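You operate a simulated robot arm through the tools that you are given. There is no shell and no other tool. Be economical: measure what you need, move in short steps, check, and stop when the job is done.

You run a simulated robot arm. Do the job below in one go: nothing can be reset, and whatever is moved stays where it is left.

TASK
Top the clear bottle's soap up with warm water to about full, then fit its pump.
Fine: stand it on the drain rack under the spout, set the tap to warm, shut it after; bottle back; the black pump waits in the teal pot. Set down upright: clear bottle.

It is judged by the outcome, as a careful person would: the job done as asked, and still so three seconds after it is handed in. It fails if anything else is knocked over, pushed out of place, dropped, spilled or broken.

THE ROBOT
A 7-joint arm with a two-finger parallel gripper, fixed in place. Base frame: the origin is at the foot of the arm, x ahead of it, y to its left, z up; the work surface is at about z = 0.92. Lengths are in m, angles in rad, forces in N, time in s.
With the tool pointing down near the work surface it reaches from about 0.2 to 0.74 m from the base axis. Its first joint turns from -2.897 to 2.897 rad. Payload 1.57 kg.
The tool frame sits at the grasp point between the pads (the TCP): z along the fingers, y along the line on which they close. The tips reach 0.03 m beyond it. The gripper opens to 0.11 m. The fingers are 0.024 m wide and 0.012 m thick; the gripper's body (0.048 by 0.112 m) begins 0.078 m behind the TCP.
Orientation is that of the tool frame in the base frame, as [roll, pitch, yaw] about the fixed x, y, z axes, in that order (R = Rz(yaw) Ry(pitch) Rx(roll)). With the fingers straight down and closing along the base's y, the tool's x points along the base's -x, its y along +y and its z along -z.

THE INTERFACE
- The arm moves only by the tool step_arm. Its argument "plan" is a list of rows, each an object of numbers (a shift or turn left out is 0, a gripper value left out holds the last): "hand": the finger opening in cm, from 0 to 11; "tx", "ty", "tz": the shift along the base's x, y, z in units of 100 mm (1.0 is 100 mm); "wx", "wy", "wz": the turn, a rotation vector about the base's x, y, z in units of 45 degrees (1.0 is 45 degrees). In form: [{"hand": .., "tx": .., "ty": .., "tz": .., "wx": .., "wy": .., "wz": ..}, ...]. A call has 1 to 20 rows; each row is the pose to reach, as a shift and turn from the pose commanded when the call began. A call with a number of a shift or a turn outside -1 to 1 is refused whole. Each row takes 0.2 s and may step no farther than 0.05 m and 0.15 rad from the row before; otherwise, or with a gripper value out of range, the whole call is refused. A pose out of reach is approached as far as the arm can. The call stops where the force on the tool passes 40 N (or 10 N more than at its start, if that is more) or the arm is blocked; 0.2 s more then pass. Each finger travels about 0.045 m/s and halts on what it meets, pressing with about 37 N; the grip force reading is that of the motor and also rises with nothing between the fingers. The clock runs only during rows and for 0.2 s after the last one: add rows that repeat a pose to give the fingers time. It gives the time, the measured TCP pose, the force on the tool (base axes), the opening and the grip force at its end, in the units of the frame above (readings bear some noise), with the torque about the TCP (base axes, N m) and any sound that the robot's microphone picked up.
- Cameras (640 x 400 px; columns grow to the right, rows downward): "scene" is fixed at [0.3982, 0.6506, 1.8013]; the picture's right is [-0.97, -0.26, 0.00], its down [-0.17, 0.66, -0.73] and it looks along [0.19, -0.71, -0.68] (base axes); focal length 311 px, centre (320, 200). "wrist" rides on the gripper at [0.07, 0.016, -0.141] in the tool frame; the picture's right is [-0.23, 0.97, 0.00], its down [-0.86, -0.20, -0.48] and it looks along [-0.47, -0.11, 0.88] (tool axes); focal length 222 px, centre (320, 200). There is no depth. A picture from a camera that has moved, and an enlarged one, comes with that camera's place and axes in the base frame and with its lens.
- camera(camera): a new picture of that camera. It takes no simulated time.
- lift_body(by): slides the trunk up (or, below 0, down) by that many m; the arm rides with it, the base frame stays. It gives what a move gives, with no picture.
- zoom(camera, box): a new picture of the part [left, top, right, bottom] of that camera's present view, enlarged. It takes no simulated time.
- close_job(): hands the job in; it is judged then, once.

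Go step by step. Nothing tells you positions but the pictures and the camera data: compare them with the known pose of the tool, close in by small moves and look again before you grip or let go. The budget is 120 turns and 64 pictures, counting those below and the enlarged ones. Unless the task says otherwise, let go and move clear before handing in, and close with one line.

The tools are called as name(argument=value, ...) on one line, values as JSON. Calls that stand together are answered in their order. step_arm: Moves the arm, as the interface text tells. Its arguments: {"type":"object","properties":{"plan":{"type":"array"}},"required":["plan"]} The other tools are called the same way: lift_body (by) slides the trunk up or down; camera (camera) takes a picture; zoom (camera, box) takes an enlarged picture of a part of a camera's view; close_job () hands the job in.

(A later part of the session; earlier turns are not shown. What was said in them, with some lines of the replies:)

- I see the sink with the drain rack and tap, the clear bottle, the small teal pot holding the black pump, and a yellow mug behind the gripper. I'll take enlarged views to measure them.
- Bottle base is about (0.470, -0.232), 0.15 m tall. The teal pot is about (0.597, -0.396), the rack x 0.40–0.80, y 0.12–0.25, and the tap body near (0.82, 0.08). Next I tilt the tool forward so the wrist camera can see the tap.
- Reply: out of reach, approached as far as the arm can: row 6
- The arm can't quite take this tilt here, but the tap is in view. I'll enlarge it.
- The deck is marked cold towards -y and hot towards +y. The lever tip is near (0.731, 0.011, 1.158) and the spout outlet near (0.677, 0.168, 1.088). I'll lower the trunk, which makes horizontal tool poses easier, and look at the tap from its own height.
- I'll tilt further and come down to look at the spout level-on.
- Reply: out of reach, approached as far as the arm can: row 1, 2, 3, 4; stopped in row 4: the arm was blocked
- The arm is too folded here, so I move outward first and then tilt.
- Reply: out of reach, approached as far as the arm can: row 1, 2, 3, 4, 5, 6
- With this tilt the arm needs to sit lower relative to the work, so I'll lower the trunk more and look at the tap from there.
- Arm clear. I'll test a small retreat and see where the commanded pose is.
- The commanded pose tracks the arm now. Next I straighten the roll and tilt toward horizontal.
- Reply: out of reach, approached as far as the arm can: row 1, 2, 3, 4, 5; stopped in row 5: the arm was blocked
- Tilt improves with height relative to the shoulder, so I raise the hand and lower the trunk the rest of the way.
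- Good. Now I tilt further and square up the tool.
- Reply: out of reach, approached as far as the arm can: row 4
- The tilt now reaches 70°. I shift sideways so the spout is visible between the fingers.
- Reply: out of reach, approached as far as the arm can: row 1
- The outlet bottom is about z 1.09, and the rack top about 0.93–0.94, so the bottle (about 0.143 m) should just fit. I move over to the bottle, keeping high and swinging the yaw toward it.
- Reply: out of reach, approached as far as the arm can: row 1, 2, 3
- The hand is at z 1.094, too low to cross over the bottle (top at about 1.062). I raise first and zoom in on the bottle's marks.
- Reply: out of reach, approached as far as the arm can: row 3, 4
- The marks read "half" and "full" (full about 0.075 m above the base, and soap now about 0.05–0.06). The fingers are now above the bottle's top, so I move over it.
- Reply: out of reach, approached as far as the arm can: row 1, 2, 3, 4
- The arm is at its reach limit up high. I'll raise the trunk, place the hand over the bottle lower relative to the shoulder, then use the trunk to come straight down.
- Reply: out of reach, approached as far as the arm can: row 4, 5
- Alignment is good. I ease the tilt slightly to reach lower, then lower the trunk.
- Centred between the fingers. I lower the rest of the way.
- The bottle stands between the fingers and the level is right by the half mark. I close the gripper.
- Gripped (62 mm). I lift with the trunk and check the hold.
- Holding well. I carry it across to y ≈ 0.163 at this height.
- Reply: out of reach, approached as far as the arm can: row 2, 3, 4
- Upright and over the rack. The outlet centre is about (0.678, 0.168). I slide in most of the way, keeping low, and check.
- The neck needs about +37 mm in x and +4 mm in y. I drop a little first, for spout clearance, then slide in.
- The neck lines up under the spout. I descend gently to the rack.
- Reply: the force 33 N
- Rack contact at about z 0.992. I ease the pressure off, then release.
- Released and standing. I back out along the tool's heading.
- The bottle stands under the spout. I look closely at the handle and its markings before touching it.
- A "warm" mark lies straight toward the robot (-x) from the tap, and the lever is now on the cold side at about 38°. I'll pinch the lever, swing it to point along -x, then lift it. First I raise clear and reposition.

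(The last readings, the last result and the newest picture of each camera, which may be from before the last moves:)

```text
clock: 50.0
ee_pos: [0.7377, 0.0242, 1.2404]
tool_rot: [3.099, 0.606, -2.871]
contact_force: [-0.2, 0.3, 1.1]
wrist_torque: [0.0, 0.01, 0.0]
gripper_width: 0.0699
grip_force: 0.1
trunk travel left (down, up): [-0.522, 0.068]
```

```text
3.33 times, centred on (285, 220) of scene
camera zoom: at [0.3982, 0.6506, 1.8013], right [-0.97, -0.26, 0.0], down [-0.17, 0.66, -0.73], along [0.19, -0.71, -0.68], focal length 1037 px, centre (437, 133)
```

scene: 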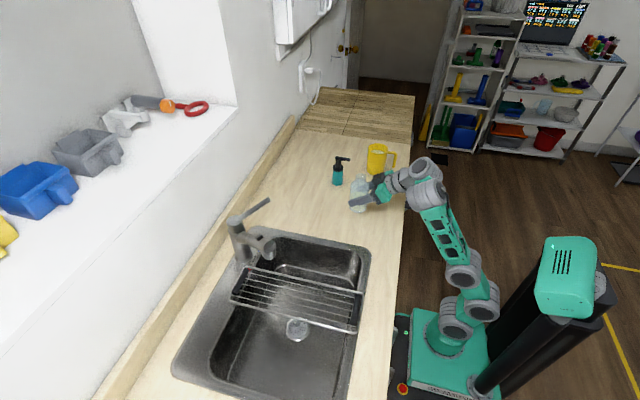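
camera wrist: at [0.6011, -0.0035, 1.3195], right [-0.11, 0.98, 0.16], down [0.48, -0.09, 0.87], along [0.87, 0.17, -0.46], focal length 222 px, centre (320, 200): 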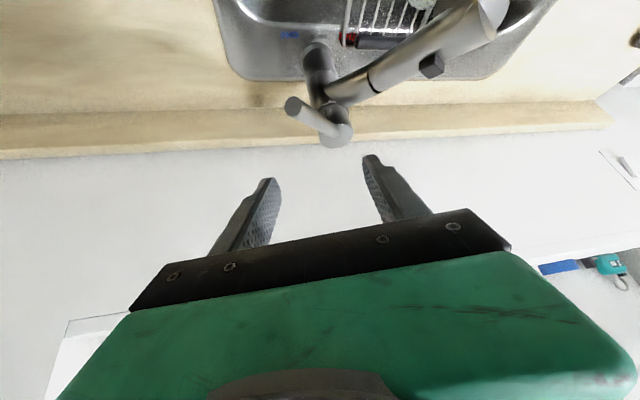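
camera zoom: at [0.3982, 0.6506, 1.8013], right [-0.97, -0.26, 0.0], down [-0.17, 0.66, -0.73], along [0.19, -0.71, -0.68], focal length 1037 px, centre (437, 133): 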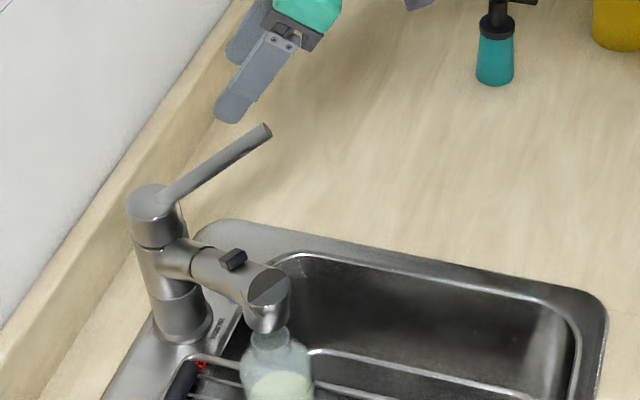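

Lever tip confirmed near (0.727, 0.011, 1.158). I descend so the fingers straddle it and close.

step_arm(plan=[{"tz": -0.3, "tx": 0.04}, {"tz": -0.6, "tx": 0.04}, {"tz": -0.85, "tx": 0.04, "ty": -0.03}, {"tz": -0.85, "tx": 0.04, "ty": -0.03}])

zoom(camera="wrist", box=[200, 40, 460, 240])

```text
clock: 51.0
ee_pos: [0.7415, 0.0193, 1.1541]
tool_rot: [3.098, 0.606, -2.867]
contact_force: [0.8, 0.3, -0.1]
wrist_torque: [-0.05, 0.01, -0.01]
gripper_width: 0.0702
grip_force: 0.0
trunk travel left (down, up): [-0.522, 0.068]
```

```text
2.00 times, centred on (330, 140) of wrist
camera zoom: at [0.6062, -0.0077, 1.2332], right [-0.1, 0.98, 0.16], down [0.48, -0.09, 0.87], along [0.87, 0.17, -0.46], focal length 444 px, centre (300, 320)
```

zoom: 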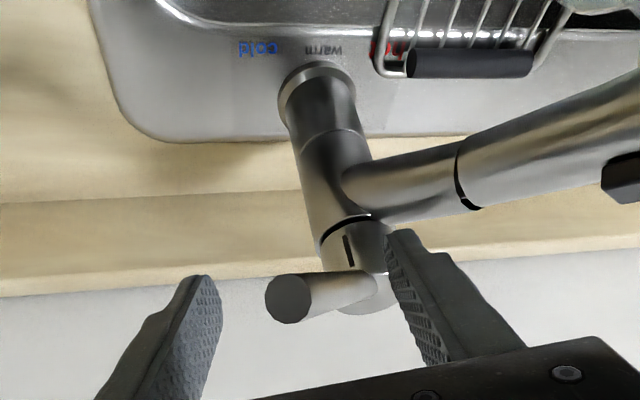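

step_arm(plan=[{"hand": 5}, {"hand": 3}, {"hand": 1.5}, {"hand": 1}, {"hand": 1}, {"hand": 1}])

zoom(camera="wrist", box=[200, 40, 460, 240])

```text
clock: 52.4
ee_pos: [0.7402, 0.0231, 1.1551]
tool_rot: [3.098, 0.607, -2.864]
contact_force: [-8.4, 10.6, 2.1]
wrist_torque: [0.86, 0.34, 1.45]
gripper_width: 0.0283
grip_force: 38.3
trunk travel left (down, up): [-0.522, 0.068]
```

```text
2.00 times, centred on (330, 140) of wrist
camera zoom: at [0.6049, -0.0053, 1.2341], right [-0.11, 0.98, 0.16], down [0.48, -0.09, 0.87], along [0.87, 0.17, -0.46], focal length 444 px, centre (300, 320)
```

zoom: 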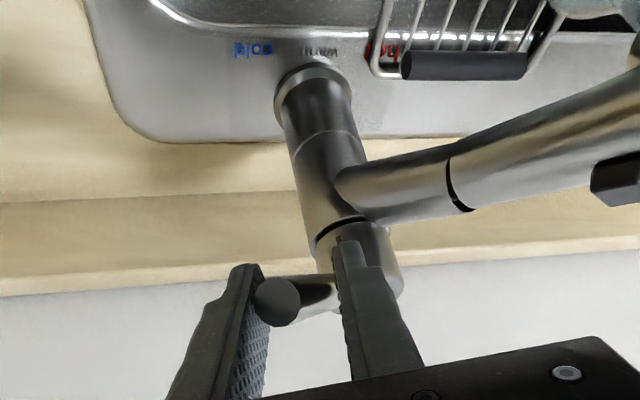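

The grip is wedged slightly off-axis. I loosen to a loose straddle and swing the lever around to the "warm" direction, squaring the tool as it goes.

step_arm(plan=[{"hand": 3.6}, {"hand": 3.6, "tx": -0.06, "ty": 0.092, "wz": -0.06}, {"tx": -0.108, "ty": 0.187, "wz": -0.12}, {"tx": -0.146, "ty": 0.286, "wz": -0.18}, {"tx": -0.174, "ty": 0.388, "wz": -0.24}, {"tx": -0.19, "ty": 0.493, "wz": -0.3}, {"tx": -0.196, "ty": 0.599, "wz": -0.35}, {"tx": -0.196, "ty": 0.599, "wz": -0.35}])

zoom(camera="wrist", box=[200, 40, 460, 240])

```text
clock: 54.2
ee_pos: [0.7199, 0.0811, 1.157]
tool_rot: [3.098, 0.606, 3.137]
contact_force: [0.0, 0.0, 0.0]
wrist_torque: [-0.02, -0.02, -0.01]
gripper_width: 0.0364
grip_force: 0.2
trunk travel left (down, up): [-0.522, 0.068]
```

```text
2.00 times, centred on (330, 140) of wrist
camera zoom: at [0.5833, 0.0921, 1.235], right [0.17, 0.97, 0.16], down [0.43, -0.22, 0.87], along [0.89, -0.07, -0.46], focal length 444 px, centre (300, 320)
```

zoom: 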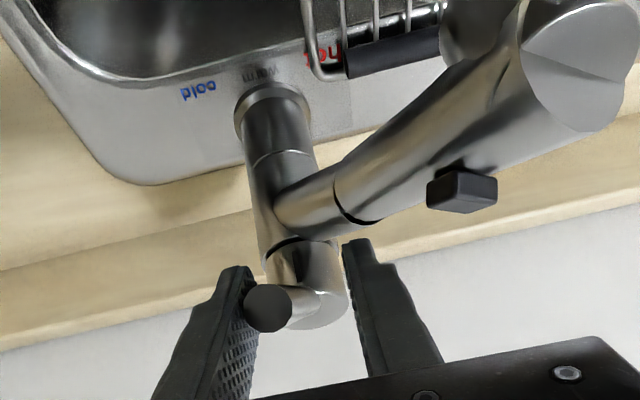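

The lever followed. Now I pinch it to centre it along -x.

step_arm(plan=[{"hand": 2.5, "ty": 0.02}, {"hand": 1.5, "ty": 0.02}, {"hand": 1, "ty": 0.02}, {"hand": 1, "ty": 0.02}])

zoom(camera="wrist", box=[200, 40, 460, 240])

zoom(camera="scene", box=[210, 170, 330, 310])

```text
clock: 55.2
ee_pos: [0.7221, 0.0799, 1.1559]
tool_rot: [3.098, 0.606, 3.133]
contact_force: [-0.5, -10.0, -1.6]
wrist_torque: [-0.76, 0.12, -1.16]
gripper_width: 0.0179
grip_force: 32.7
trunk travel left (down, up): [-0.522, 0.068]
```

```text
2.00 times, centred on (330, 140) of wrist
camera zoom: at [0.5838, 0.0913, 1.2351], right [0.17, 0.97, 0.16], down [0.43, -0.22, 0.87], along [0.88, -0.08, -0.46], focal length 444 px, centre (300, 320)
```

zoom: 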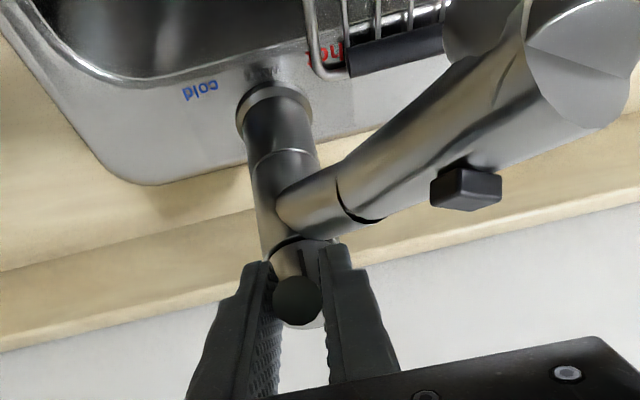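

```text
2.86 times, centred on (270, 240) of scene
camera zoom: at [0.3982, 0.6506, 1.8013], right [-0.97, -0.26, 0.0], down [-0.17, 0.66, -0.73], along [0.19, -0.71, -0.68], focal length 889 px, centre (463, 86)
```

zoom: 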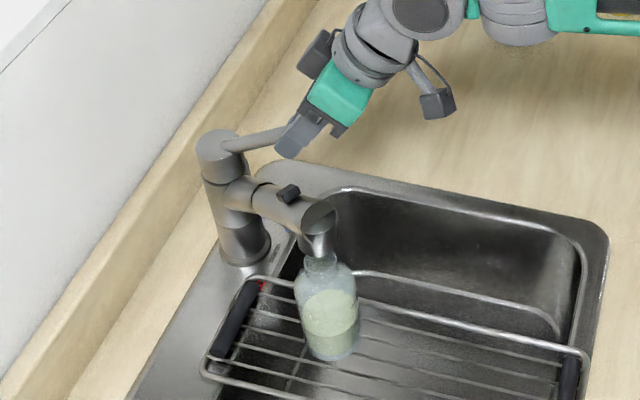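

Pinched with the lever at warm. I lift it a little and watch for water.

step_arm(plan=[{"tz": 0.05, "tx": 0.025}, {"tz": 0.1, "tx": 0.05}])

zoom(camera="scene", box=[220, 210, 340, 310])

```text
clock: 55.8
ee_pos: [0.7273, 0.0806, 1.1635]
tool_rot: [3.098, 0.603, 3.136]
contact_force: [-6.8, -15.7, -9.5]
wrist_torque: [-0.83, 1.19, -1.46]
gripper_width: 0.0186
grip_force: 32.9
trunk travel left (down, up): [-0.522, 0.068]
```

```text
4.00 times, centred on (280, 260) of scene
camera zoom: at [0.3982, 0.6506, 1.8013], right [-0.97, -0.26, 0.0], down [-0.17, 0.66, -0.73], along [0.19, -0.71, -0.68], focal length 1245 px, centre (480, -40)
```

zoom: 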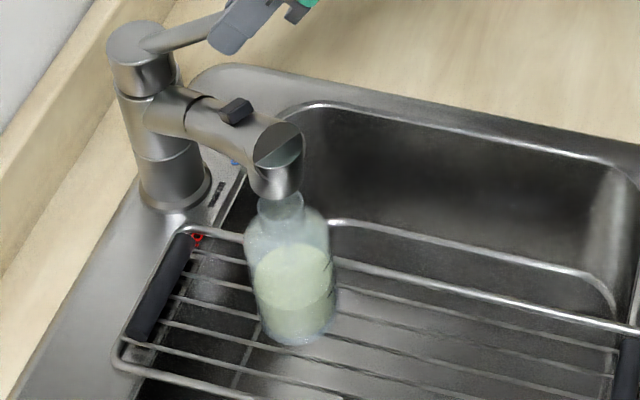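

step_arm(plan=[{"tz": 0.05, "tx": 0.02}, {"tz": 0.1, "tx": 0.04}, {"tz": 0.15, "tx": 0.06}])

zoom(camera="scene", box=[220, 190, 340, 310])

```text
clock: 56.6
ee_pos: [0.7342, 0.0822, 1.1792]
tool_rot: [3.098, 0.601, 3.137]
contact_force: [8.8, -11.2, -17.8]
wrist_torque: [-0.9, 0.8, -1.07]
gripper_width: 0.0187
grip_force: 33.5
trunk travel left (down, up): [-0.522, 0.068]
```

```text
3.33 times, centred on (280, 250) of scene
camera zoom: at [0.3982, 0.6506, 1.8013], right [-0.97, -0.26, 0.0], down [-0.17, 0.66, -0.73], along [0.19, -0.71, -0.68], focal length 1037 px, centre (453, 33)
```

zoom: 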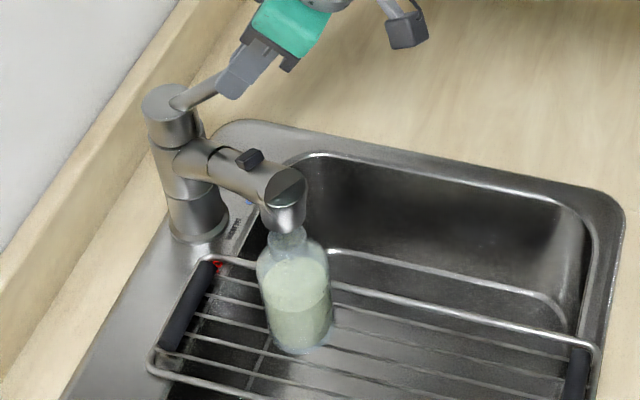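

Water seems to be running into the bottle already. I measure the level closely (no time passes).

zoom(camera="scene", box=[250, 245, 298, 290])

```text
8.89 times, centred on (274, 268) of scene
camera zoom: at [0.3982, 0.6506, 1.8013], right [-0.97, -0.26, 0.0], down [-0.17, 0.66, -0.73], along [0.19, -0.71, -0.68], focal length 2766 px, centre (729, -400)
```

zoom: 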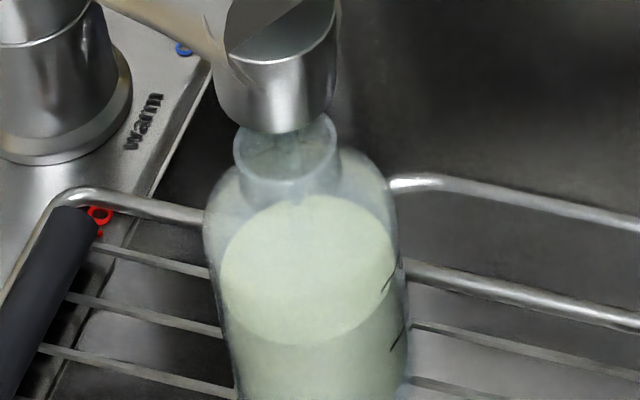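

The stream goes into the neck. The level is already about 60% of the way from half to full, so I close the lever now.

step_arm(plan=[{"tz": -0.28, "tx": -0.12}])

zoom(camera="scene", box=[250, 245, 298, 290])

```text
clock: 57.0
ee_pos: [0.7209, 0.0819, 1.1618]
tool_rot: [3.094, 0.621, 3.139]
contact_force: [-1.5, -10.9, 13.7]
wrist_torque: [-0.87, -1.15, -1.16]
gripper_width: 0.0192
grip_force: 34.0
trunk travel left (down, up): [-0.522, 0.068]
```

```text
8.89 times, centred on (274, 268) of scene
camera zoom: at [0.3982, 0.6506, 1.8013], right [-0.97, -0.26, 0.0], down [-0.17, 0.66, -0.73], along [0.19, -0.71, -0.68], focal length 2766 px, centre (729, -400)
```

zoom: 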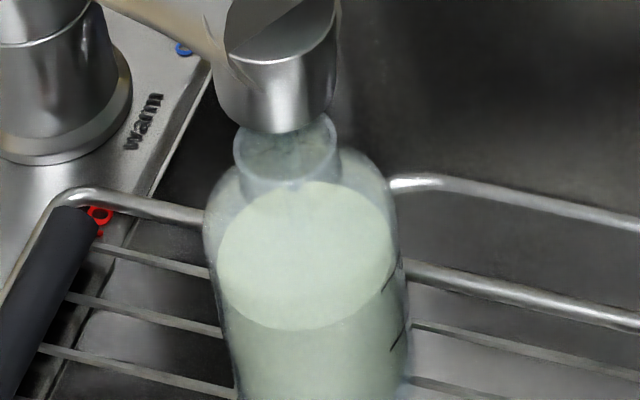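

Nearly at the full line. I push the lever fully down.

step_arm(plan=[{"tz": -0.08, "tx": -0.03}])

zoom(camera="scene", box=[250, 245, 298, 290])

```text
clock: 57.4
ee_pos: [0.7159, 0.081, 1.1506]
tool_rot: [3.095, 0.617, 3.138]
contact_force: [2.0, -9.7, 24.0]
wrist_torque: [-0.52, -0.3, -0.97]
gripper_width: 0.0178
grip_force: 32.8
trunk travel left (down, up): [-0.522, 0.068]
```

```text
8.89 times, centred on (274, 268) of scene
camera zoom: at [0.3982, 0.6506, 1.8013], right [-0.97, -0.26, 0.0], down [-0.17, 0.66, -0.73], along [0.19, -0.71, -0.68], focal length 2766 px, centre (729, -400)
```

zoom: 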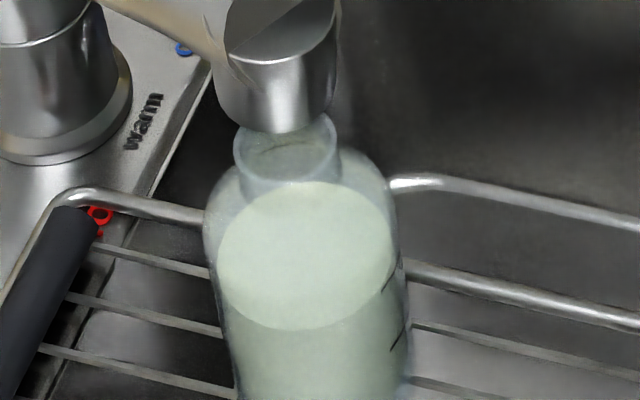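

The stream has stopped and the surface meets the "full" line. I let go of the lever and lift away.

step_arm(plan=[{"hand": 3}, {"hand": 4.5}, {"hand": 4.5}, {"hand": 4.5}])

step_arm(plan=[{"tz": 0.3}, {"tz": 0.6}, {"tz": 1.0, "tx": -0.2}, {"tz": 1.0, "tx": -0.6}, {"tz": 1.0, "tx": -1.0, "hand": 8}, {"tz": 1.0, "tx": -1.0, "hand": 10}])

zoom(camera="scene", box=[210, 180, 330, 300])

```text
clock: 58.4
ee_pos: [0.7167, 0.0822, 1.1449]
tool_rot: [3.096, 0.606, 3.14]
contact_force: [-0.5, 0.0, 0.7]
wrist_torque: [0.0, 0.03, -0.02]
gripper_width: 0.045
grip_force: 0.1
trunk travel left (down, up): [-0.522, 0.068]
```

```text
clock: 59.8
ee_pos: [0.6137, 0.0844, 1.2466]
tool_rot: [3.098, 0.605, 3.138]
contact_force: [0.4, -0.1, -0.2]
wrist_torque: [0.0, 0.0, 0.01]
gripper_width: 0.0951
grip_force: 0.1
trunk travel left (down, up): [-0.522, 0.068]
```

```text
3.33 times, centred on (270, 240) of scene
camera zoom: at [0.3982, 0.6506, 1.8013], right [-0.97, -0.26, 0.0], down [-0.17, 0.66, -0.73], along [0.19, -0.71, -0.68], focal length 1037 px, centre (487, 67)
```

zoom: 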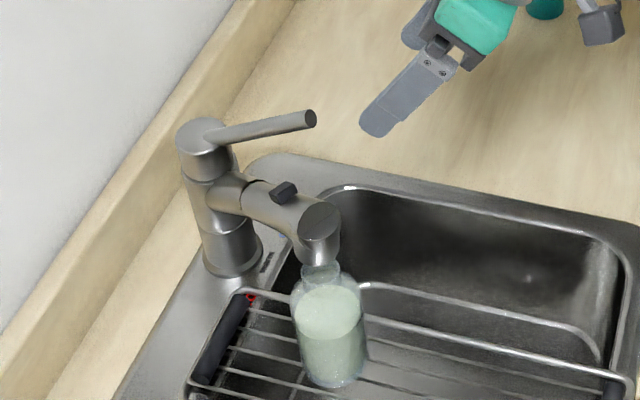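

Bottle full, lever down at warm. I return to the pre-grasp pose in front of the bottle.

step_arm(plan=[{"wy": -0.1, "tz": 0.3, "hand": 10}, {"wy": -0.2, "tz": 0.6, "tx": -0.1}, {"wy": -0.33, "tz": 0.9, "tx": -0.3}, {"wy": -0.33, "tz": 1.0, "tx": -0.43}])

step_arm(plan=[{"wz": 0.1, "tz": 0.2, "ty": 0.3}, {"wz": 0.21, "tz": 0.5, "ty": 0.7}, {"wz": 0.21, "tz": 0.5, "ty": 0.7}])

lift_body(by=-0.4)

zoom(camera="scene", box=[220, 210, 340, 310])

```text
clock: 60.8
ee_pos: [0.5735, 0.0853, 1.3438]
tool_rot: [3.098, 0.865, 3.137]
contact_force: [1.0, 1.3, 0.1]
wrist_torque: [-0.01, 0.01, 0.0]
gripper_width: 0.0999
grip_force: 0.2
trunk travel left (down, up): [-0.522, 0.068]
```

```text
clock: 61.6
ee_pos: [0.5737, 0.1544, 1.3946]
tool_rot: [3.097, 0.866, -2.981]
contact_force: [0.6, -0.3, -0.3]
wrist_torque: [-0.04, -0.02, 0.0]
gripper_width: 0.1
grip_force: 0.0
trunk travel left (down, up): [-0.522, 0.068]
```

```text
clock: 65.5
ee_pos: [0.5747, 0.1542, 0.9946]
tool_rot: [3.097, 0.866, -2.98]
contact_force: [0.3, 0.0, 0.2]
wrist_torque: [-0.01, 0.03, -0.02]
gripper_width: 0.1001
grip_force: 0.0
trunk travel left (down, up): [-0.122, 0.468]
```

```text
4.00 times, centred on (280, 260) of scene
camera zoom: at [0.3982, 0.6506, 1.8013], right [-0.97, -0.26, 0.0], down [-0.17, 0.66, -0.73], along [0.19, -0.71, -0.68], focal length 1245 px, centre (480, -40)
```

zoom: 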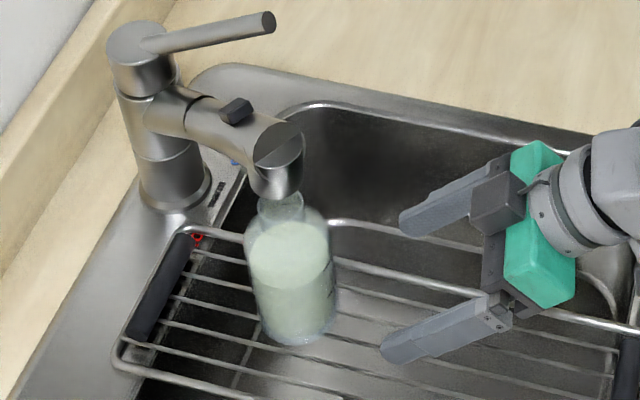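

I square the roll, move forward and grip.

step_arm(plan=[{"wx": -0.036, "wy": -0.006, "wz": -0.043}, {"tx": 0.25, "ty": 0.045, "wx": -0.036, "wy": -0.006, "wz": -0.043}, {"tx": 0.5, "ty": 0.09, "wx": -0.036, "wy": -0.006, "wz": -0.043}, {"tx": 0.75, "ty": 0.14, "wx": -0.036, "wy": -0.006, "wz": -0.043}, {"tx": 0.97, "ty": 0.18, "wx": -0.036, "wy": -0.006, "wz": -0.043}, {"tx": 0.97, "ty": 0.18, "wx": -0.036, "wy": -0.006, "wz": -0.043}])

step_arm(plan=[{"hand": 8.5}, {"hand": 7}, {"hand": 6}, {"hand": 5}, {"hand": 5}, {"hand": 5}])

```text
clock: 66.9
ee_pos: [0.6738, 0.1721, 0.9952]
tool_rot: [-3.14, 0.865, -2.982]
contact_force: [-0.8, -0.1, 0.1]
wrist_torque: [0.06, 0.0, -0.01]
gripper_width: 0.1
grip_force: 0.1
trunk travel left (down, up): [-0.122, 0.468]
```

```text
clock: 68.3
ee_pos: [0.6729, 0.1722, 0.9953]
tool_rot: [3.141, 0.866, -2.981]
contact_force: [0.3, -0.5, 0.7]
wrist_torque: [-0.05, -0.01, 0.01]
gripper_width: 0.0612
grip_force: 37.0
trunk travel left (down, up): [-0.122, 0.468]
```

Gripped. I lift 7 mm and slide out from under the spout.

step_arm(plan=[{"tz": 0.04}, {"tz": 0.07}, {"tz": 0.07, "tx": -0.2, "ty": -0.03}, {"tz": 0.07, "tx": -0.5, "ty": -0.08}, {"tz": 0.07, "tx": -0.8, "ty": -0.14}, {"tz": 0.07, "tx": -1.0, "ty": -0.18}, {"tz": 0.07, "tx": -1.0, "ty": -0.18}])

zoom(camera="scene", box=[220, 190, 360, 310])

```text
clock: 69.9
ee_pos: [0.5737, 0.1538, 1.0001]
tool_rot: [-3.14, 0.864, -2.981]
contact_force: [-0.4, -0.7, -0.8]
wrist_torque: [-0.01, 0.03, -0.02]
gripper_width: 0.0613
grip_force: 37.1
trunk travel left (down, up): [-0.122, 0.468]
```

```text
3.33 times, centred on (290, 250) of scene
camera zoom: at [0.3982, 0.6506, 1.8013], right [-0.97, -0.26, 0.0], down [-0.17, 0.66, -0.73], along [0.19, -0.71, -0.68], focal length 1037 px, centre (420, 33)
```

zoom: 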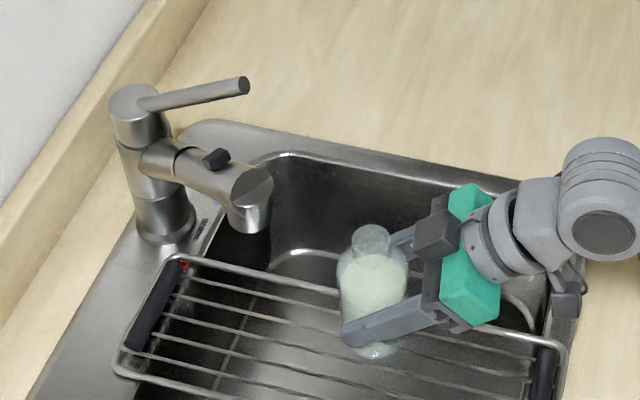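

Clear of the spout and upright. I carry it back the way it came.

step_arm(plan=[{"tz": 0.2, "tx": -0.2}, {"tz": 0.4, "tx": -0.4}, {"tz": 0.6, "tx": -0.6}, {"tz": 0.8, "tx": -0.8}, {"tz": 0.85, "tx": -1.0}, {"tz": 0.85, "tx": -1.0}])

step_arm(plan=[{"ty": -0.3, "wz": -0.05}, {"ty": -0.6, "wz": -0.1}, {"ty": -0.9, "wz": -0.137}, {"ty": -1.0, "wz": -0.137}])

step_arm(plan=[{"ty": -0.3, "wz": -0.05}, {"ty": -0.6, "wz": -0.1}, {"ty": -0.9, "wz": -0.137}, {"ty": -1.0, "wz": -0.137}])

step_arm(plan=[{"ty": -0.3, "wz": -0.05}, {"ty": -0.6, "wz": -0.1}, {"ty": -0.9, "wz": -0.137}, {"ty": -1.0, "wz": -0.137}])

step_arm(plan=[{"ty": -0.3, "wz": -0.05}, {"ty": -0.6, "wz": -0.1}, {"ty": -0.9, "wz": -0.137}, {"ty": -0.95, "wz": -0.137}])

```text
clock: 71.3
ee_pos: [0.4726, 0.1531, 1.0855]
tool_rot: [3.141, 0.865, -2.98]
contact_force: [-1.2, -0.1, -1.7]
wrist_torque: [-0.01, 0.01, 0.0]
gripper_width: 0.0611
grip_force: 36.7
trunk travel left (down, up): [-0.122, 0.468]
```

```text
clock: 72.3
ee_pos: [0.4719, 0.0534, 1.086]
tool_rot: [-3.141, 0.866, -3.087]
contact_force: [-0.1, 0.1, -0.6]
wrist_torque: [-0.02, 0.0, 0.0]
gripper_width: 0.0614
grip_force: 37.3
trunk travel left (down, up): [-0.122, 0.468]
```

```text
clock: 73.3
ee_pos: [0.4728, -0.0465, 1.0868]
tool_rot: [3.141, 0.863, 3.085]
contact_force: [-0.1, -0.1, -0.6]
wrist_torque: [-0.02, -0.04, -0.06]
gripper_width: 0.0612
grip_force: 36.7
trunk travel left (down, up): [-0.122, 0.468]
```

```text
clock: 74.3
ee_pos: [0.4724, -0.1468, 1.0863]
tool_rot: [3.14, 0.866, 2.98]
contact_force: [0.1, 0.3, -0.2]
wrist_torque: [0.02, 0.0, 0.0]
gripper_width: 0.0612
grip_force: 36.8
trunk travel left (down, up): [-0.122, 0.468]
```

```text
clock: 75.3
ee_pos: [0.4708, -0.2403, 1.0805]
tool_rot: [3.141, 0.865, 2.873]
contact_force: [-0.2, 1.3, -1.4]
wrist_torque: [-0.01, 0.01, 0.0]
gripper_width: 0.0614
grip_force: 37.2
out of reach, approached as far as the arm can: row 4
trunk travel left (down, up): [-0.122, 0.468]
```

At the original spot. I lower with the trunk, then the last bit gently.

lift_body(by=-0.091)

step_arm(plan=[{"tz": -0.02}, {"tz": -0.04}])

```text
clock: 76.5
ee_pos: [0.4712, -0.2403, 0.9911]
tool_rot: [3.141, 0.865, 2.873]
contact_force: [0.1, -0.5, -1.1]
wrist_torque: [-0.01, 0.0, 0.01]
gripper_width: 0.0613
grip_force: 37.2
trunk travel left (down, up): [-0.031, 0.559]
```

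```text
clock: 77.1
ee_pos: [0.4703, -0.2414, 0.987]
tool_rot: [3.141, 0.867, 2.872]
contact_force: [0.1, -0.8, -1.4]
wrist_torque: [0.0, 0.01, -0.02]
gripper_width: 0.0614
grip_force: 36.8
trunk travel left (down, up): [-0.031, 0.559]
```

step_arm(plan=[{"tz": -0.02}, {"tz": -0.04}])

```text
clock: 77.7
ee_pos: [0.4712, -0.2394, 0.9833]
tool_rot: [3.139, 0.865, 2.872]
contact_force: [0.2, -0.9, -0.5]
wrist_torque: [0.02, -0.02, 0.04]
gripper_width: 0.0612
grip_force: 37.0
trunk travel left (down, up): [-0.031, 0.559]
```

step_arm(plan=[{"tz": -0.02}, {"tz": -0.03}])

```text
clock: 78.3
ee_pos: [0.471, -0.2398, 0.9819]
tool_rot: [-3.14, 0.868, 2.872]
contact_force: [1.6, 0.2, 9.6]
wrist_torque: [0.1, 0.16, 0.0]
gripper_width: 0.0612
grip_force: 37.1
trunk travel left (down, up): [-0.031, 0.559]
```

On the counter. I ease off and release.

step_arm(plan=[{"tz": 0.018}, {"tz": 0.018, "hand": 7}, {"tz": 0.018, "hand": 8}, {"tz": 0.018, "hand": 9}, {"tz": 0.018, "hand": 10}, {"tz": 0.018, "hand": 11}, {"tz": 0.018, "hand": 11}])

lift_body(by=0.25)

zoom(camera="scene", box=[300, 140, 420, 230])

```text
clock: 79.9
ee_pos: [0.4715, -0.2408, 0.9818]
tool_rot: [3.141, 0.866, 2.873]
contact_force: [-0.6, 0.3, 0.0]
wrist_torque: [0.0, -0.01, -0.02]
gripper_width: 0.11
grip_force: 0.0
trunk travel left (down, up): [-0.031, 0.559]
```

```text
clock: 82.5
ee_pos: [0.4713, -0.2408, 1.2312]
tool_rot: [3.141, 0.865, 2.871]
contact_force: [0.0, 0.5, -0.1]
wrist_torque: [0.02, 0.02, 0.07]
gripper_width: 0.1102
grip_force: 0.0
trunk travel left (down, up): [-0.281, 0.309]
```

```text
4.44 times, centred on (360, 185) of scene
camera zoom: at [0.3982, 0.6506, 1.8013], right [-0.97, -0.26, 0.0], down [-0.17, 0.66, -0.73], along [0.19, -0.71, -0.68], focal length 1383 px, centre (142, 267)
```

zoom: 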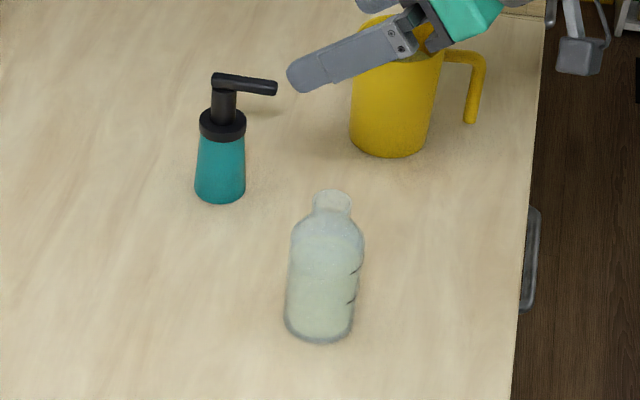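

The bottle is back on its spot, full. Now for the pump: I raise the trunk and turn the tool straight down while lowering relative to the shoulder, with the fingers set to close across the nozzle.

lift_body(by=0.27)

step_arm(plan=[{"wx": 0.045, "wy": 0.16, "tz": -0.2}, {"wx": 0.09, "wy": 0.33, "tz": -0.4}, {"wx": 0.12, "wy": 0.45, "tz": -0.7}, {"wx": 0.147, "wy": 0.53, "tz": -1.0}])

step_arm(plan=[{"wx": 0.045, "wy": 0.16, "tz": -0.2}, {"wx": 0.09, "wy": 0.33, "tz": -0.4}, {"wx": 0.12, "wy": 0.45, "tz": -0.7}, {"wx": 0.147, "wy": 0.53, "tz": -1.0}])

step_arm(plan=[{"wz": 0.18, "tx": 0.2, "ty": -0.3}, {"wz": 0.36, "tx": 0.5, "ty": -0.6}, {"wz": 0.54, "tx": 0.8, "ty": -0.9}, {"wz": 0.675, "tx": 1.0, "ty": -1.0}])

camera(camera="wrist")

```text
clock: 85.2
ee_pos: [0.4709, -0.2412, 1.5022]
tool_rot: [3.141, 0.867, 2.873]
contact_force: [1.0, 0.2, 0.3]
wrist_torque: [0.0, -0.01, 0.0]
gripper_width: 0.1097
grip_force: 0.1
trunk travel left (down, up): [-0.551, 0.039]
```

```text
clock: 86.2
ee_pos: [0.4846, -0.2491, 1.3909]
tool_rot: [-3.092, 0.495, 2.881]
contact_force: [0.5, -0.3, 0.0]
wrist_torque: [-0.01, 0.0, -0.01]
gripper_width: 0.1101
grip_force: 0.1
out of reach, approached as far as the arm can: row 1, 2, 3, 4
trunk travel left (down, up): [-0.551, 0.039]
```

```text
clock: 87.2
ee_pos: [0.4701, -0.2397, 1.3037]
tool_rot: [3.141, 0.001, 2.872]
contact_force: [1.0, 0.4, 0.0]
wrist_torque: [0.04, 0.02, -0.01]
gripper_width: 0.1101
grip_force: 0.0
out of reach, approached as far as the arm can: row 1, 2
trunk travel left (down, up): [-0.551, 0.039]
```

```text
clock: 88.2
ee_pos: [0.5364, -0.3183, 1.2807]
tool_rot: [3.141, 0.001, -2.878]
contact_force: [1.0, -0.5, 0.5]
wrist_torque: [0.01, 0.0, 0.01]
gripper_width: 0.11
grip_force: 0.1
out of reach, approached as far as the arm can: row 3, 4
trunk travel left (down, up): [-0.551, 0.039]
```

```text
13 pictures are left
camera wrist: at [0.4644, -0.3199, 1.4235], right [-0.03, 1.0, 0.0], down [0.88, 0.03, 0.48], along [0.48, 0.02, -0.88], focal length 222 px, centre (320, 200)
```

wrist: 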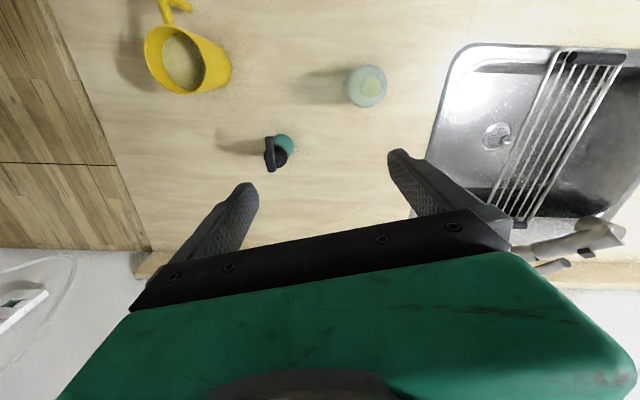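

zoom(camera="wrist", box=[240, 110, 320, 190])

```text
5.00 times, centred on (280, 150) of wrist
camera zoom: at [0.4644, -0.3199, 1.4235], right [-0.03, 1.0, 0.0], down [0.88, 0.03, 0.48], along [0.48, 0.02, -0.88], focal length 1111 px, centre (520, 450)
```

zoom: 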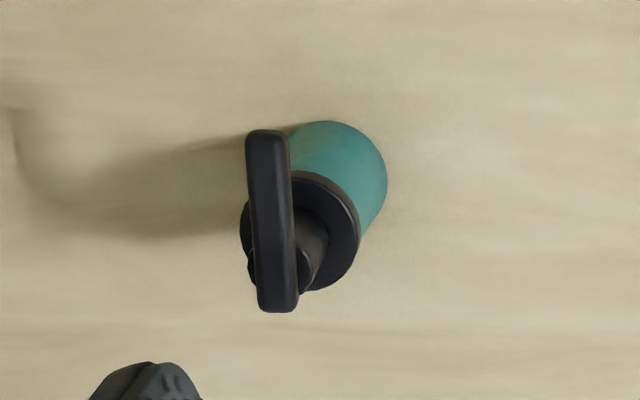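

The pump axis is at about (0.600, -0.400), the nozzle points along -x, and the collar is at z ≈ 1.00–1.01 (about 46 mm across). I square the yaw and move above it.

step_arm(plan=[{"tz": -0.3, "wz": -0.12}, {"tz": -0.7, "wz": -0.24, "tx": 0.2, "ty": -0.2}, {"tz": -0.9, "wz": -0.335, "tx": 0.45, "ty": -0.5}, {"tz": -1.0, "wz": -0.335, "tx": 0.636, "ty": -0.817}, {"tz": -1.0, "wz": -0.335, "tx": 0.636, "ty": -0.817}])

zoom(camera="wrist", box=[200, 60, 460, 240])

```text
clock: 89.5
ee_pos: [0.5759, -0.3695, 1.1686]
tool_rot: [3.14, 0.001, 3.138]
contact_force: [-0.1, 0.1, 0.0]
wrist_torque: [0.0, 0.02, -0.02]
gripper_width: 0.11
grip_force: 0.0
out of reach, approached as far as the arm can: row 3, 4, 5
trunk travel left (down, up): [-0.551, 0.039]
```

```text
2.22 times, centred on (330, 150) of wrist
camera zoom: at [0.5067, -0.3532, 1.311], right [0.23, 0.97, 0.0], down [0.85, -0.2, 0.48], along [0.47, -0.11, -0.88], focal length 494 px, centre (298, 311)
```

zoom: 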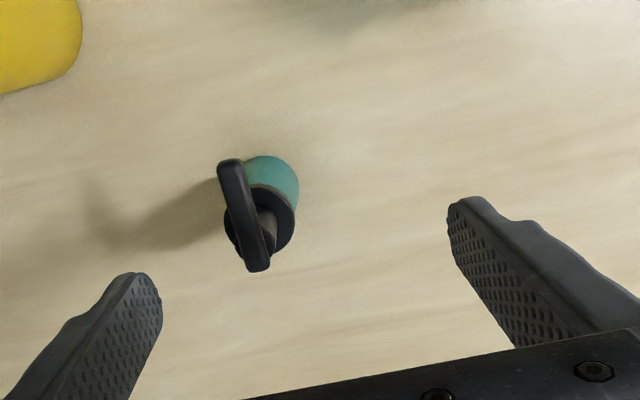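

That's the reach limit at this height. I'll come lower with the fingers on both sides of the nozzle, then slide forward onto the pump.

lift_body(by=0.035)

step_arm(plan=[{"tx": -0.2, "ty": -0.15}, {"tx": -0.36, "ty": -0.305}, {"tx": -0.36, "ty": -0.305, "tz": -0.4}, {"tx": -0.36, "ty": -0.305, "tz": -0.8}, {"tx": -0.36, "ty": -0.305, "tz": -1.0}])

```text
clock: 90.2
ee_pos: [0.5763, -0.3685, 1.2034]
tool_rot: [3.14, 0.003, 3.137]
contact_force: [-0.3, -0.5, 0.1]
wrist_torque: [0.0, -0.01, 0.0]
gripper_width: 0.1099
grip_force: 0.1
trunk travel left (down, up): [-0.586, 0.004]
```

```text
clock: 91.4
ee_pos: [0.5413, -0.3991, 1.1022]
tool_rot: [3.14, 0.0, 3.139]
contact_force: [-0.7, -0.4, -0.5]
wrist_torque: [-0.02, -0.04, -0.03]
gripper_width: 0.1103
grip_force: 0.1
trunk travel left (down, up): [-0.586, 0.004]
```

step_arm(plan=[{"tz": -0.3}, {"tz": -0.6}, {"tz": -0.8}, {"tz": -0.8, "tx": 0.2}, {"tz": -0.8, "tx": 0.4}, {"tz": -0.8, "tx": 0.58}, {"tz": -0.8, "tx": 0.58}])

zoom(camera="wrist", box=[200, 60, 460, 240])

zoom(camera="scene", box=[300, 140, 390, 220])

```text
clock: 93.0
ee_pos: [0.5988, -0.3981, 1.0243]
tool_rot: [3.14, 0.001, 3.14]
contact_force: [-0.8, -0.6, -0.7]
wrist_torque: [-0.01, -0.01, 0.01]
gripper_width: 0.1099
grip_force: 0.1
trunk travel left (down, up): [-0.586, 0.004]
```

```text
2.22 times, centred on (330, 150) of wrist
camera zoom: at [0.5291, -0.3825, 1.1668], right [0.23, 0.97, 0.0], down [0.85, -0.2, 0.48], along [0.47, -0.11, -0.88], focal length 494 px, centre (298, 311)
```

zoom: 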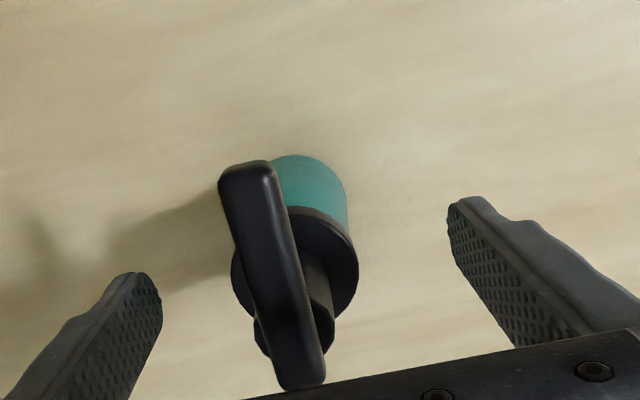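

```text
5.00 times, centred on (345, 180) of scene
camera zoom: at [0.3982, 0.6506, 1.8013], right [-0.97, -0.26, 0.0], down [-0.17, 0.66, -0.73], along [0.19, -0.71, -0.68], focal length 1556 px, centre (195, 300)
```

zoom: 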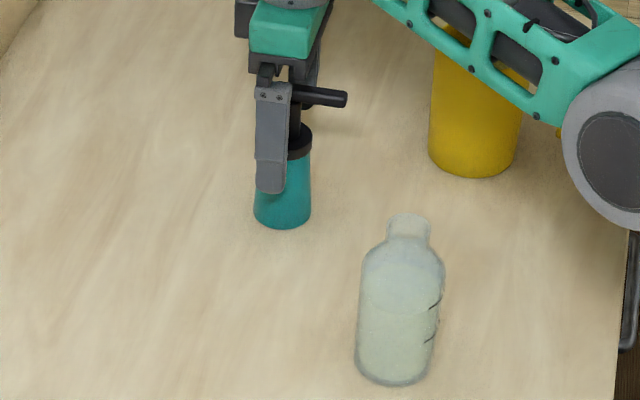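

Aligned with the pump collar. I lower 6 mm and close.

step_arm(plan=[{"tz": -0.06, "ty": -0.015}, {"tz": -0.06, "ty": -0.015, "hand": 9}, {"tz": -0.06, "ty": -0.015, "hand": 7.5}, {"tz": -0.06, "ty": -0.015, "hand": 6}, {"tz": -0.06, "ty": -0.015, "hand": 4.5}, {"tz": -0.06, "ty": -0.015, "hand": 3}, {"tz": -0.06, "ty": -0.015, "hand": 3}])

zoom(camera="scene", box=[310, 145, 370, 205])

```text
clock: 94.6
ee_pos: [0.5979, -0.4014, 1.0184]
tool_rot: [3.141, 0.001, 3.138]
contact_force: [-0.2, 0.1, -0.1]
wrist_torque: [0.0, -0.01, 0.03]
gripper_width: 0.0444
grip_force: 29.7
trunk travel left (down, up): [-0.586, 0.004]
```

```text
6.67 times, centred on (340, 175) of scene
camera zoom: at [0.3982, 0.6506, 1.8013], right [-0.97, -0.26, 0.0], down [-0.17, 0.66, -0.73], along [0.19, -0.71, -0.68], focal length 2074 px, centre (187, 367)
```

zoom: 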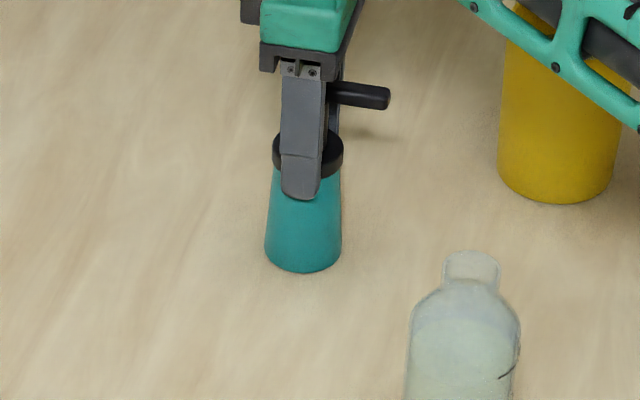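

Collar gripped (44 mm). I lift a little and check that the pot stays.

step_arm(plan=[{"tz": 0.1}, {"tz": 0.2}, {"tz": 0.25}])

zoom(camera="scene", box=[310, 145, 370, 205])

```text
clock: 95.4
ee_pos: [0.5978, -0.402, 1.0417]
tool_rot: [3.14, 0.003, 3.139]
contact_force: [-0.8, -0.4, -0.3]
wrist_torque: [-0.02, -0.01, 0.02]
gripper_width: 0.0443
grip_force: 37.6
trunk travel left (down, up): [-0.586, 0.004]
```

```text
6.67 times, centred on (340, 175) of scene
camera zoom: at [0.3982, 0.6506, 1.8013], right [-0.97, -0.26, 0.0], down [-0.17, 0.66, -0.73], along [0.19, -0.71, -0.68], focal length 2074 px, centre (187, 367)
```

zoom: 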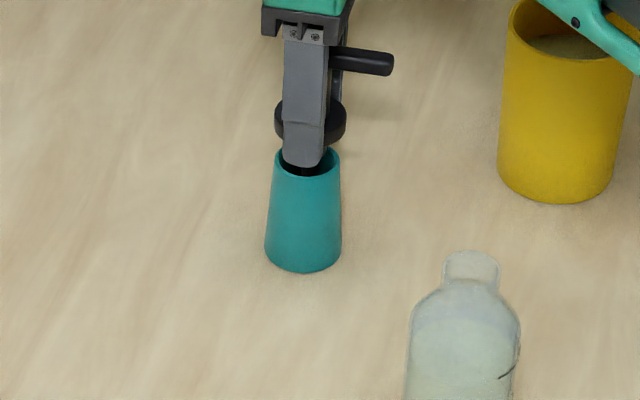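

The pot stays put. I continue straight up.

step_arm(plan=[{"tz": 0.15}, {"tz": 0.3}, {"tz": 0.45}, {"tz": 0.54}, {"tz": 0.54}])

zoom(camera="scene", box=[300, 130, 390, 210])

```text
clock: 96.6
ee_pos: [0.5968, -0.4006, 1.0978]
tool_rot: [-3.141, 0.002, 3.14]
contact_force: [-0.6, -0.6, 0.4]
wrist_torque: [0.03, 0.01, 0.01]
gripper_width: 0.0444
grip_force: 37.1
trunk travel left (down, up): [-0.586, 0.004]
```

```text
5.00 times, centred on (345, 170) of scene
camera zoom: at [0.3982, 0.6506, 1.8013], right [-0.97, -0.26, 0.0], down [-0.17, 0.66, -0.73], along [0.19, -0.71, -0.68], focal length 1556 px, centre (195, 350)
```

zoom: 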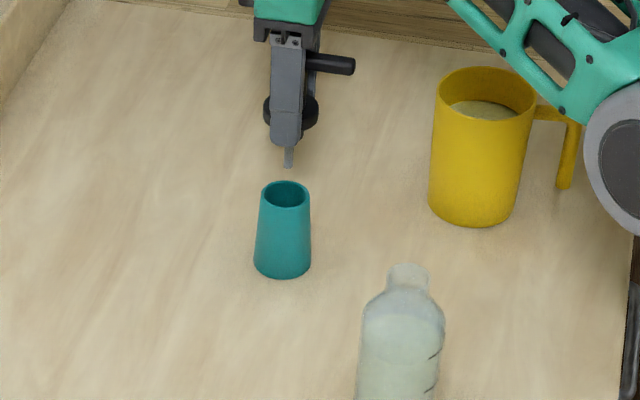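

The tube is clear of the pot. I move toward the bottle, rising as the arm comes in.

step_arm(plan=[{"tx": -0.15, "ty": 0.2}, {"tx": -0.35, "ty": 0.45, "tz": 0.2}, {"tx": -0.55, "ty": 0.7, "tz": 0.45}, {"tx": -0.7, "ty": 0.85, "tz": 0.65}, {"tx": -0.7, "ty": 0.85, "tz": 0.7}])

step_arm(plan=[{"tx": -0.2, "ty": 0.25}, {"tx": -0.4, "ty": 0.5}, {"tx": -0.545, "ty": 0.745}, {"tx": -0.545, "ty": 0.745}])

zoom(camera="wrist", box=[200, 40, 460, 240])

zoom(camera="scene", box=[325, 150, 397, 210])

```text
clock: 97.8
ee_pos: [0.5271, -0.3162, 1.1677]
tool_rot: [3.14, 0.002, 3.139]
contact_force: [-0.2, -0.4, -0.2]
wrist_torque: [0.01, -0.02, 0.01]
gripper_width: 0.0442
grip_force: 37.0
trunk travel left (down, up): [-0.586, 0.004]
```

```text
clock: 98.8
ee_pos: [0.473, -0.24, 1.1658]
tool_rot: [3.139, 0.002, 3.14]
contact_force: [0.5, 0.3, -0.4]
wrist_torque: [-0.02, 0.01, 0.01]
gripper_width: 0.0445
grip_force: 37.2
trunk travel left (down, up): [-0.586, 0.004]
```

```text
2.00 times, centred on (330, 140) of wrist
camera zoom: at [0.4033, -0.2233, 1.309], right [0.23, 0.97, 0.0], down [0.85, -0.2, 0.48], along [0.47, -0.11, -0.88], focal length 444 px, centre (300, 320)
```

zoom: 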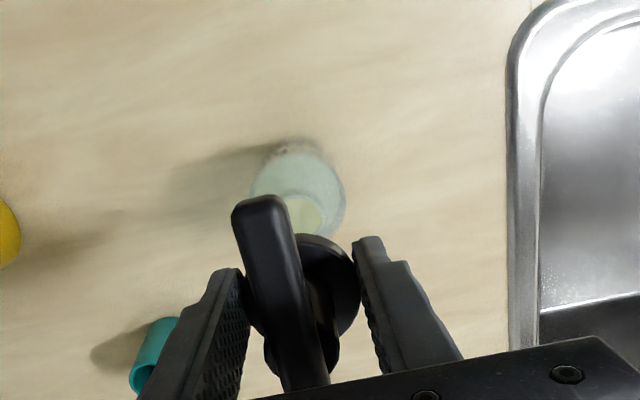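

```text
6.67 times, centred on (361, 180) of scene
camera zoom: at [0.3982, 0.6506, 1.8013], right [-0.97, -0.26, 0.0], down [-0.17, 0.66, -0.73], along [0.19, -0.71, -0.68], focal length 2074 px, centre (47, 333)
```

zoom: 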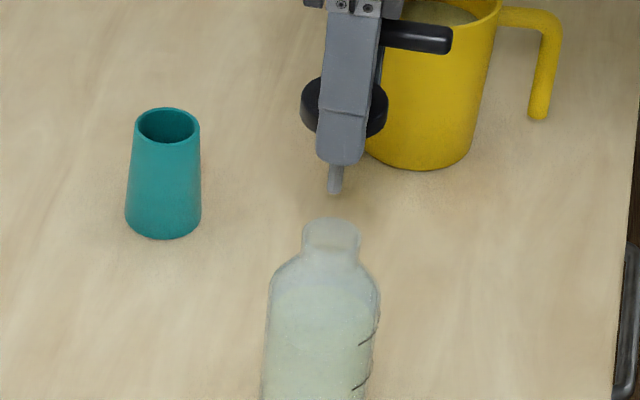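

The tube lines up with the neck within about 1.5 mm. I lower it in, watching the force.

step_arm(plan=[{"tz": -0.1, "tx": -0.012}, {"tz": -0.25, "tx": -0.012}, {"tz": -0.4, "tx": -0.012}, {"tz": -0.5, "tx": -0.012}, {"tz": -0.6, "tx": -0.012}])

zoom(camera="scene", box=[325, 150, 397, 210])

```text
clock: 100.0
ee_pos: [0.4714, -0.2413, 1.1073]
tool_rot: [3.141, 0.001, 3.14]
contact_force: [0.1, 0.1, -0.5]
wrist_torque: [-0.01, -0.04, 0.01]
gripper_width: 0.0443
grip_force: 36.8
trunk travel left (down, up): [-0.586, 0.004]
```

```text
6.67 times, centred on (361, 180) of scene
camera zoom: at [0.3982, 0.6506, 1.8013], right [-0.97, -0.26, 0.0], down [-0.17, 0.66, -0.73], along [0.19, -0.71, -0.68], focal length 2074 px, centre (47, 333)
```

zoom: 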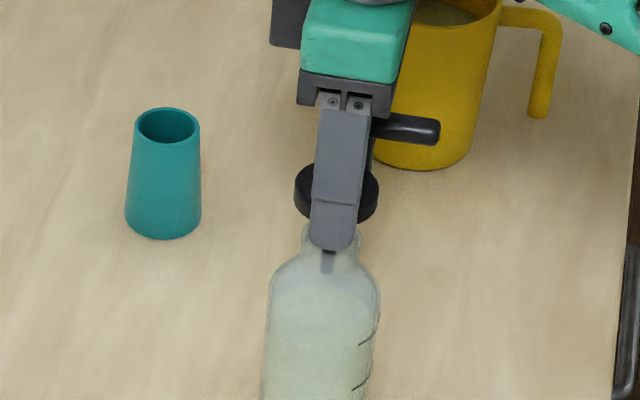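

The tube is in the neck. I continue down until it seats.

step_arm(plan=[{"tz": -0.05}, {"tz": -0.1}, {"tz": -0.15}, {"tz": -0.18}])

step_arm(plan=[{"tz": -0.02}, {"tz": -0.04}, {"tz": -0.06}])

```text
clock: 101.0
ee_pos: [0.4726, -0.2503, 1.0929]
tool_rot: [-3.129, -0.016, 3.138]
contact_force: [0.0, 0.2, -0.6]
wrist_torque: [0.01, 0.03, 0.02]
gripper_width: 0.0442
grip_force: 37.0
out of reach, approached as far as the arm can: row 4
trunk travel left (down, up): [-0.586, 0.004]
```

```text
clock: 101.8
ee_pos: [0.4738, -0.2426, 1.0947]
tool_rot: [-3.142, -0.004, -3.142]
contact_force: [-0.9, -0.6, -0.7]
wrist_torque: [0.02, 0.01, -0.04]
gripper_width: 0.0444
grip_force: 36.9
out of reach, approached as far as the arm can: row 1, 2, 3
trunk travel left (down, up): [-0.586, 0.004]
```

The arm reached a limit there with no contact. I'll re-centre and use the trunk for the last stretch.

step_arm(plan=[{"tz": 0.03}, {"tz": 0.05}])

```text
clock: 102.4
ee_pos: [0.4725, -0.2418, 1.0979]
tool_rot: [3.139, 0.002, 3.137]
contact_force: [0.1, 0.0, -0.2]
wrist_torque: [-0.04, -0.01, -0.02]
gripper_width: 0.0443
grip_force: 37.3
trunk travel left (down, up): [-0.586, 0.004]
```

lift_body(by=-0.012)

```text
clock: 103.0
ee_pos: [0.4731, -0.2411, 1.0867]
tool_rot: [3.14, 0.001, 3.137]
contact_force: [0.4, -0.5, -0.6]
wrist_torque: [0.01, -0.02, 0.01]
gripper_width: 0.0445
grip_force: 36.6
trunk travel left (down, up): [-0.574, 0.016]
```

lift_body(by=-0.004)

lift_body(by=-0.003)

```text
clock: 103.6
ee_pos: [0.4729, -0.2425, 1.0835]
tool_rot: [3.141, 0.001, 3.138]
contact_force: [0.0, 0.0, 1.8]
wrist_torque: [-0.04, 0.03, 0.02]
gripper_width: 0.0442
grip_force: 36.8
trunk travel left (down, up): [-0.57, 0.02]
heard: snap
```

```text
clock: 104.1
ee_pos: [0.4729, -0.242, 1.0823]
tool_rot: [-3.139, 0.007, 3.137]
contact_force: [-2.1, -0.4, 19.0]
wrist_torque: [0.06, 0.12, 0.01]
gripper_width: 0.0444
grip_force: 36.9
trunk travel left (down, up): [-0.567, 0.023]
```

A snap was heard, so the pump is seated. I ease off, open, and look.

lift_body(by=0.002)

step_arm(plan=[{"hand": 5.5}, {"hand": 7}, {"hand": 8.5}, {"hand": 10}, {"hand": 10}])

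step_arm(plan=[{"tz": 0.2}, {"tz": 0.5}, {"tz": 0.9}, {"tz": 1.0}])

step_arm(plan=[{"tz": 0.3}, {"tz": 0.6}, {"tz": 0.7, "ty": 0.3}, {"tz": 0.7, "ty": 0.7}, {"tz": 0.7, "ty": 1.0}])

camera(camera="scene")

```text
clock: 104.6
ee_pos: [0.4719, -0.2416, 1.0824]
tool_rot: [3.14, 0.003, 3.139]
contact_force: [1.9, -1.1, 16.0]
wrist_torque: [-0.14, -0.31, 0.06]
gripper_width: 0.0445
grip_force: 36.9
trunk travel left (down, up): [-0.569, 0.021]
```

```text
clock: 105.8
ee_pos: [0.4751, -0.2417, 1.0812]
tool_rot: [3.14, 0.002, 3.139]
contact_force: [-0.6, 0.3, -0.4]
wrist_torque: [0.03, 0.04, 0.02]
gripper_width: 0.0998
grip_force: 0.0
trunk travel left (down, up): [-0.569, 0.021]
```

```text
clock: 106.8
ee_pos: [0.4738, -0.2412, 1.1826]
tool_rot: [3.14, -0.001, 3.137]
contact_force: [0.4, -0.4, -0.2]
wrist_torque: [0.02, -0.01, -0.03]
gripper_width: 0.1
grip_force: 0.0
trunk travel left (down, up): [-0.569, 0.021]
```

```text
clock: 108.0
ee_pos: [0.4723, -0.1386, 1.2512]
tool_rot: [-3.141, 0.0, 3.137]
contact_force: [-0.3, -0.8, 0.0]
wrist_torque: [0.0, 0.0, -0.01]
gripper_width: 0.1001
grip_force: 0.1
trunk travel left (down, up): [-0.569, 0.021]
```

```text
2 pictures are left
```

scene: 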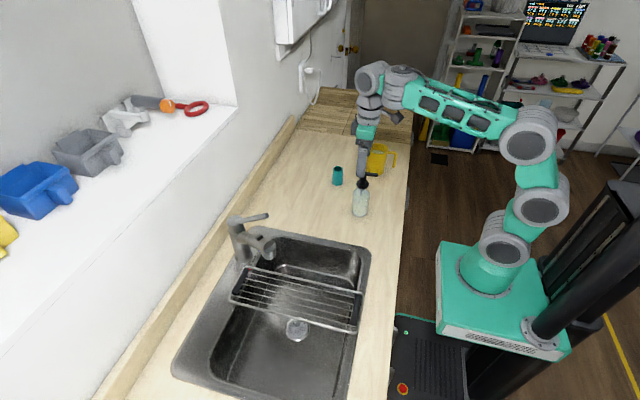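

The pump stands on the bottle, and the pot and jug are in place. One close look before handing in.

zoom(camera="scene", box=[300, 140, 420, 230])

```text
4.44 times, centred on (360, 185) of scene
camera zoom: at [0.3982, 0.6506, 1.8013], right [-0.97, -0.26, 0.0], down [-0.17, 0.66, -0.73], along [0.19, -0.71, -0.68], focal length 1383 px, centre (142, 267)
```

zoom: 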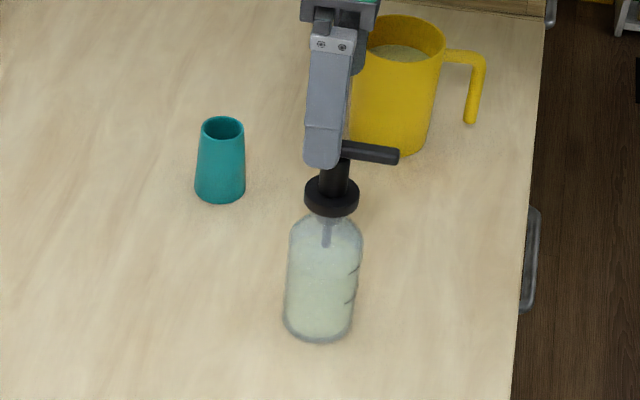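

The bottle is upright, filled and capped, the tap is shut, and nothing else has moved. The gripper is clear, so I'm handing in.

close_job()

```text
The job is handed in.
```

The clear bottle is topped up with warm water to about its "full" line and stands upright back on its spot. The pump snapped on, the tap is shut, and nothing spilled or got knocked over.
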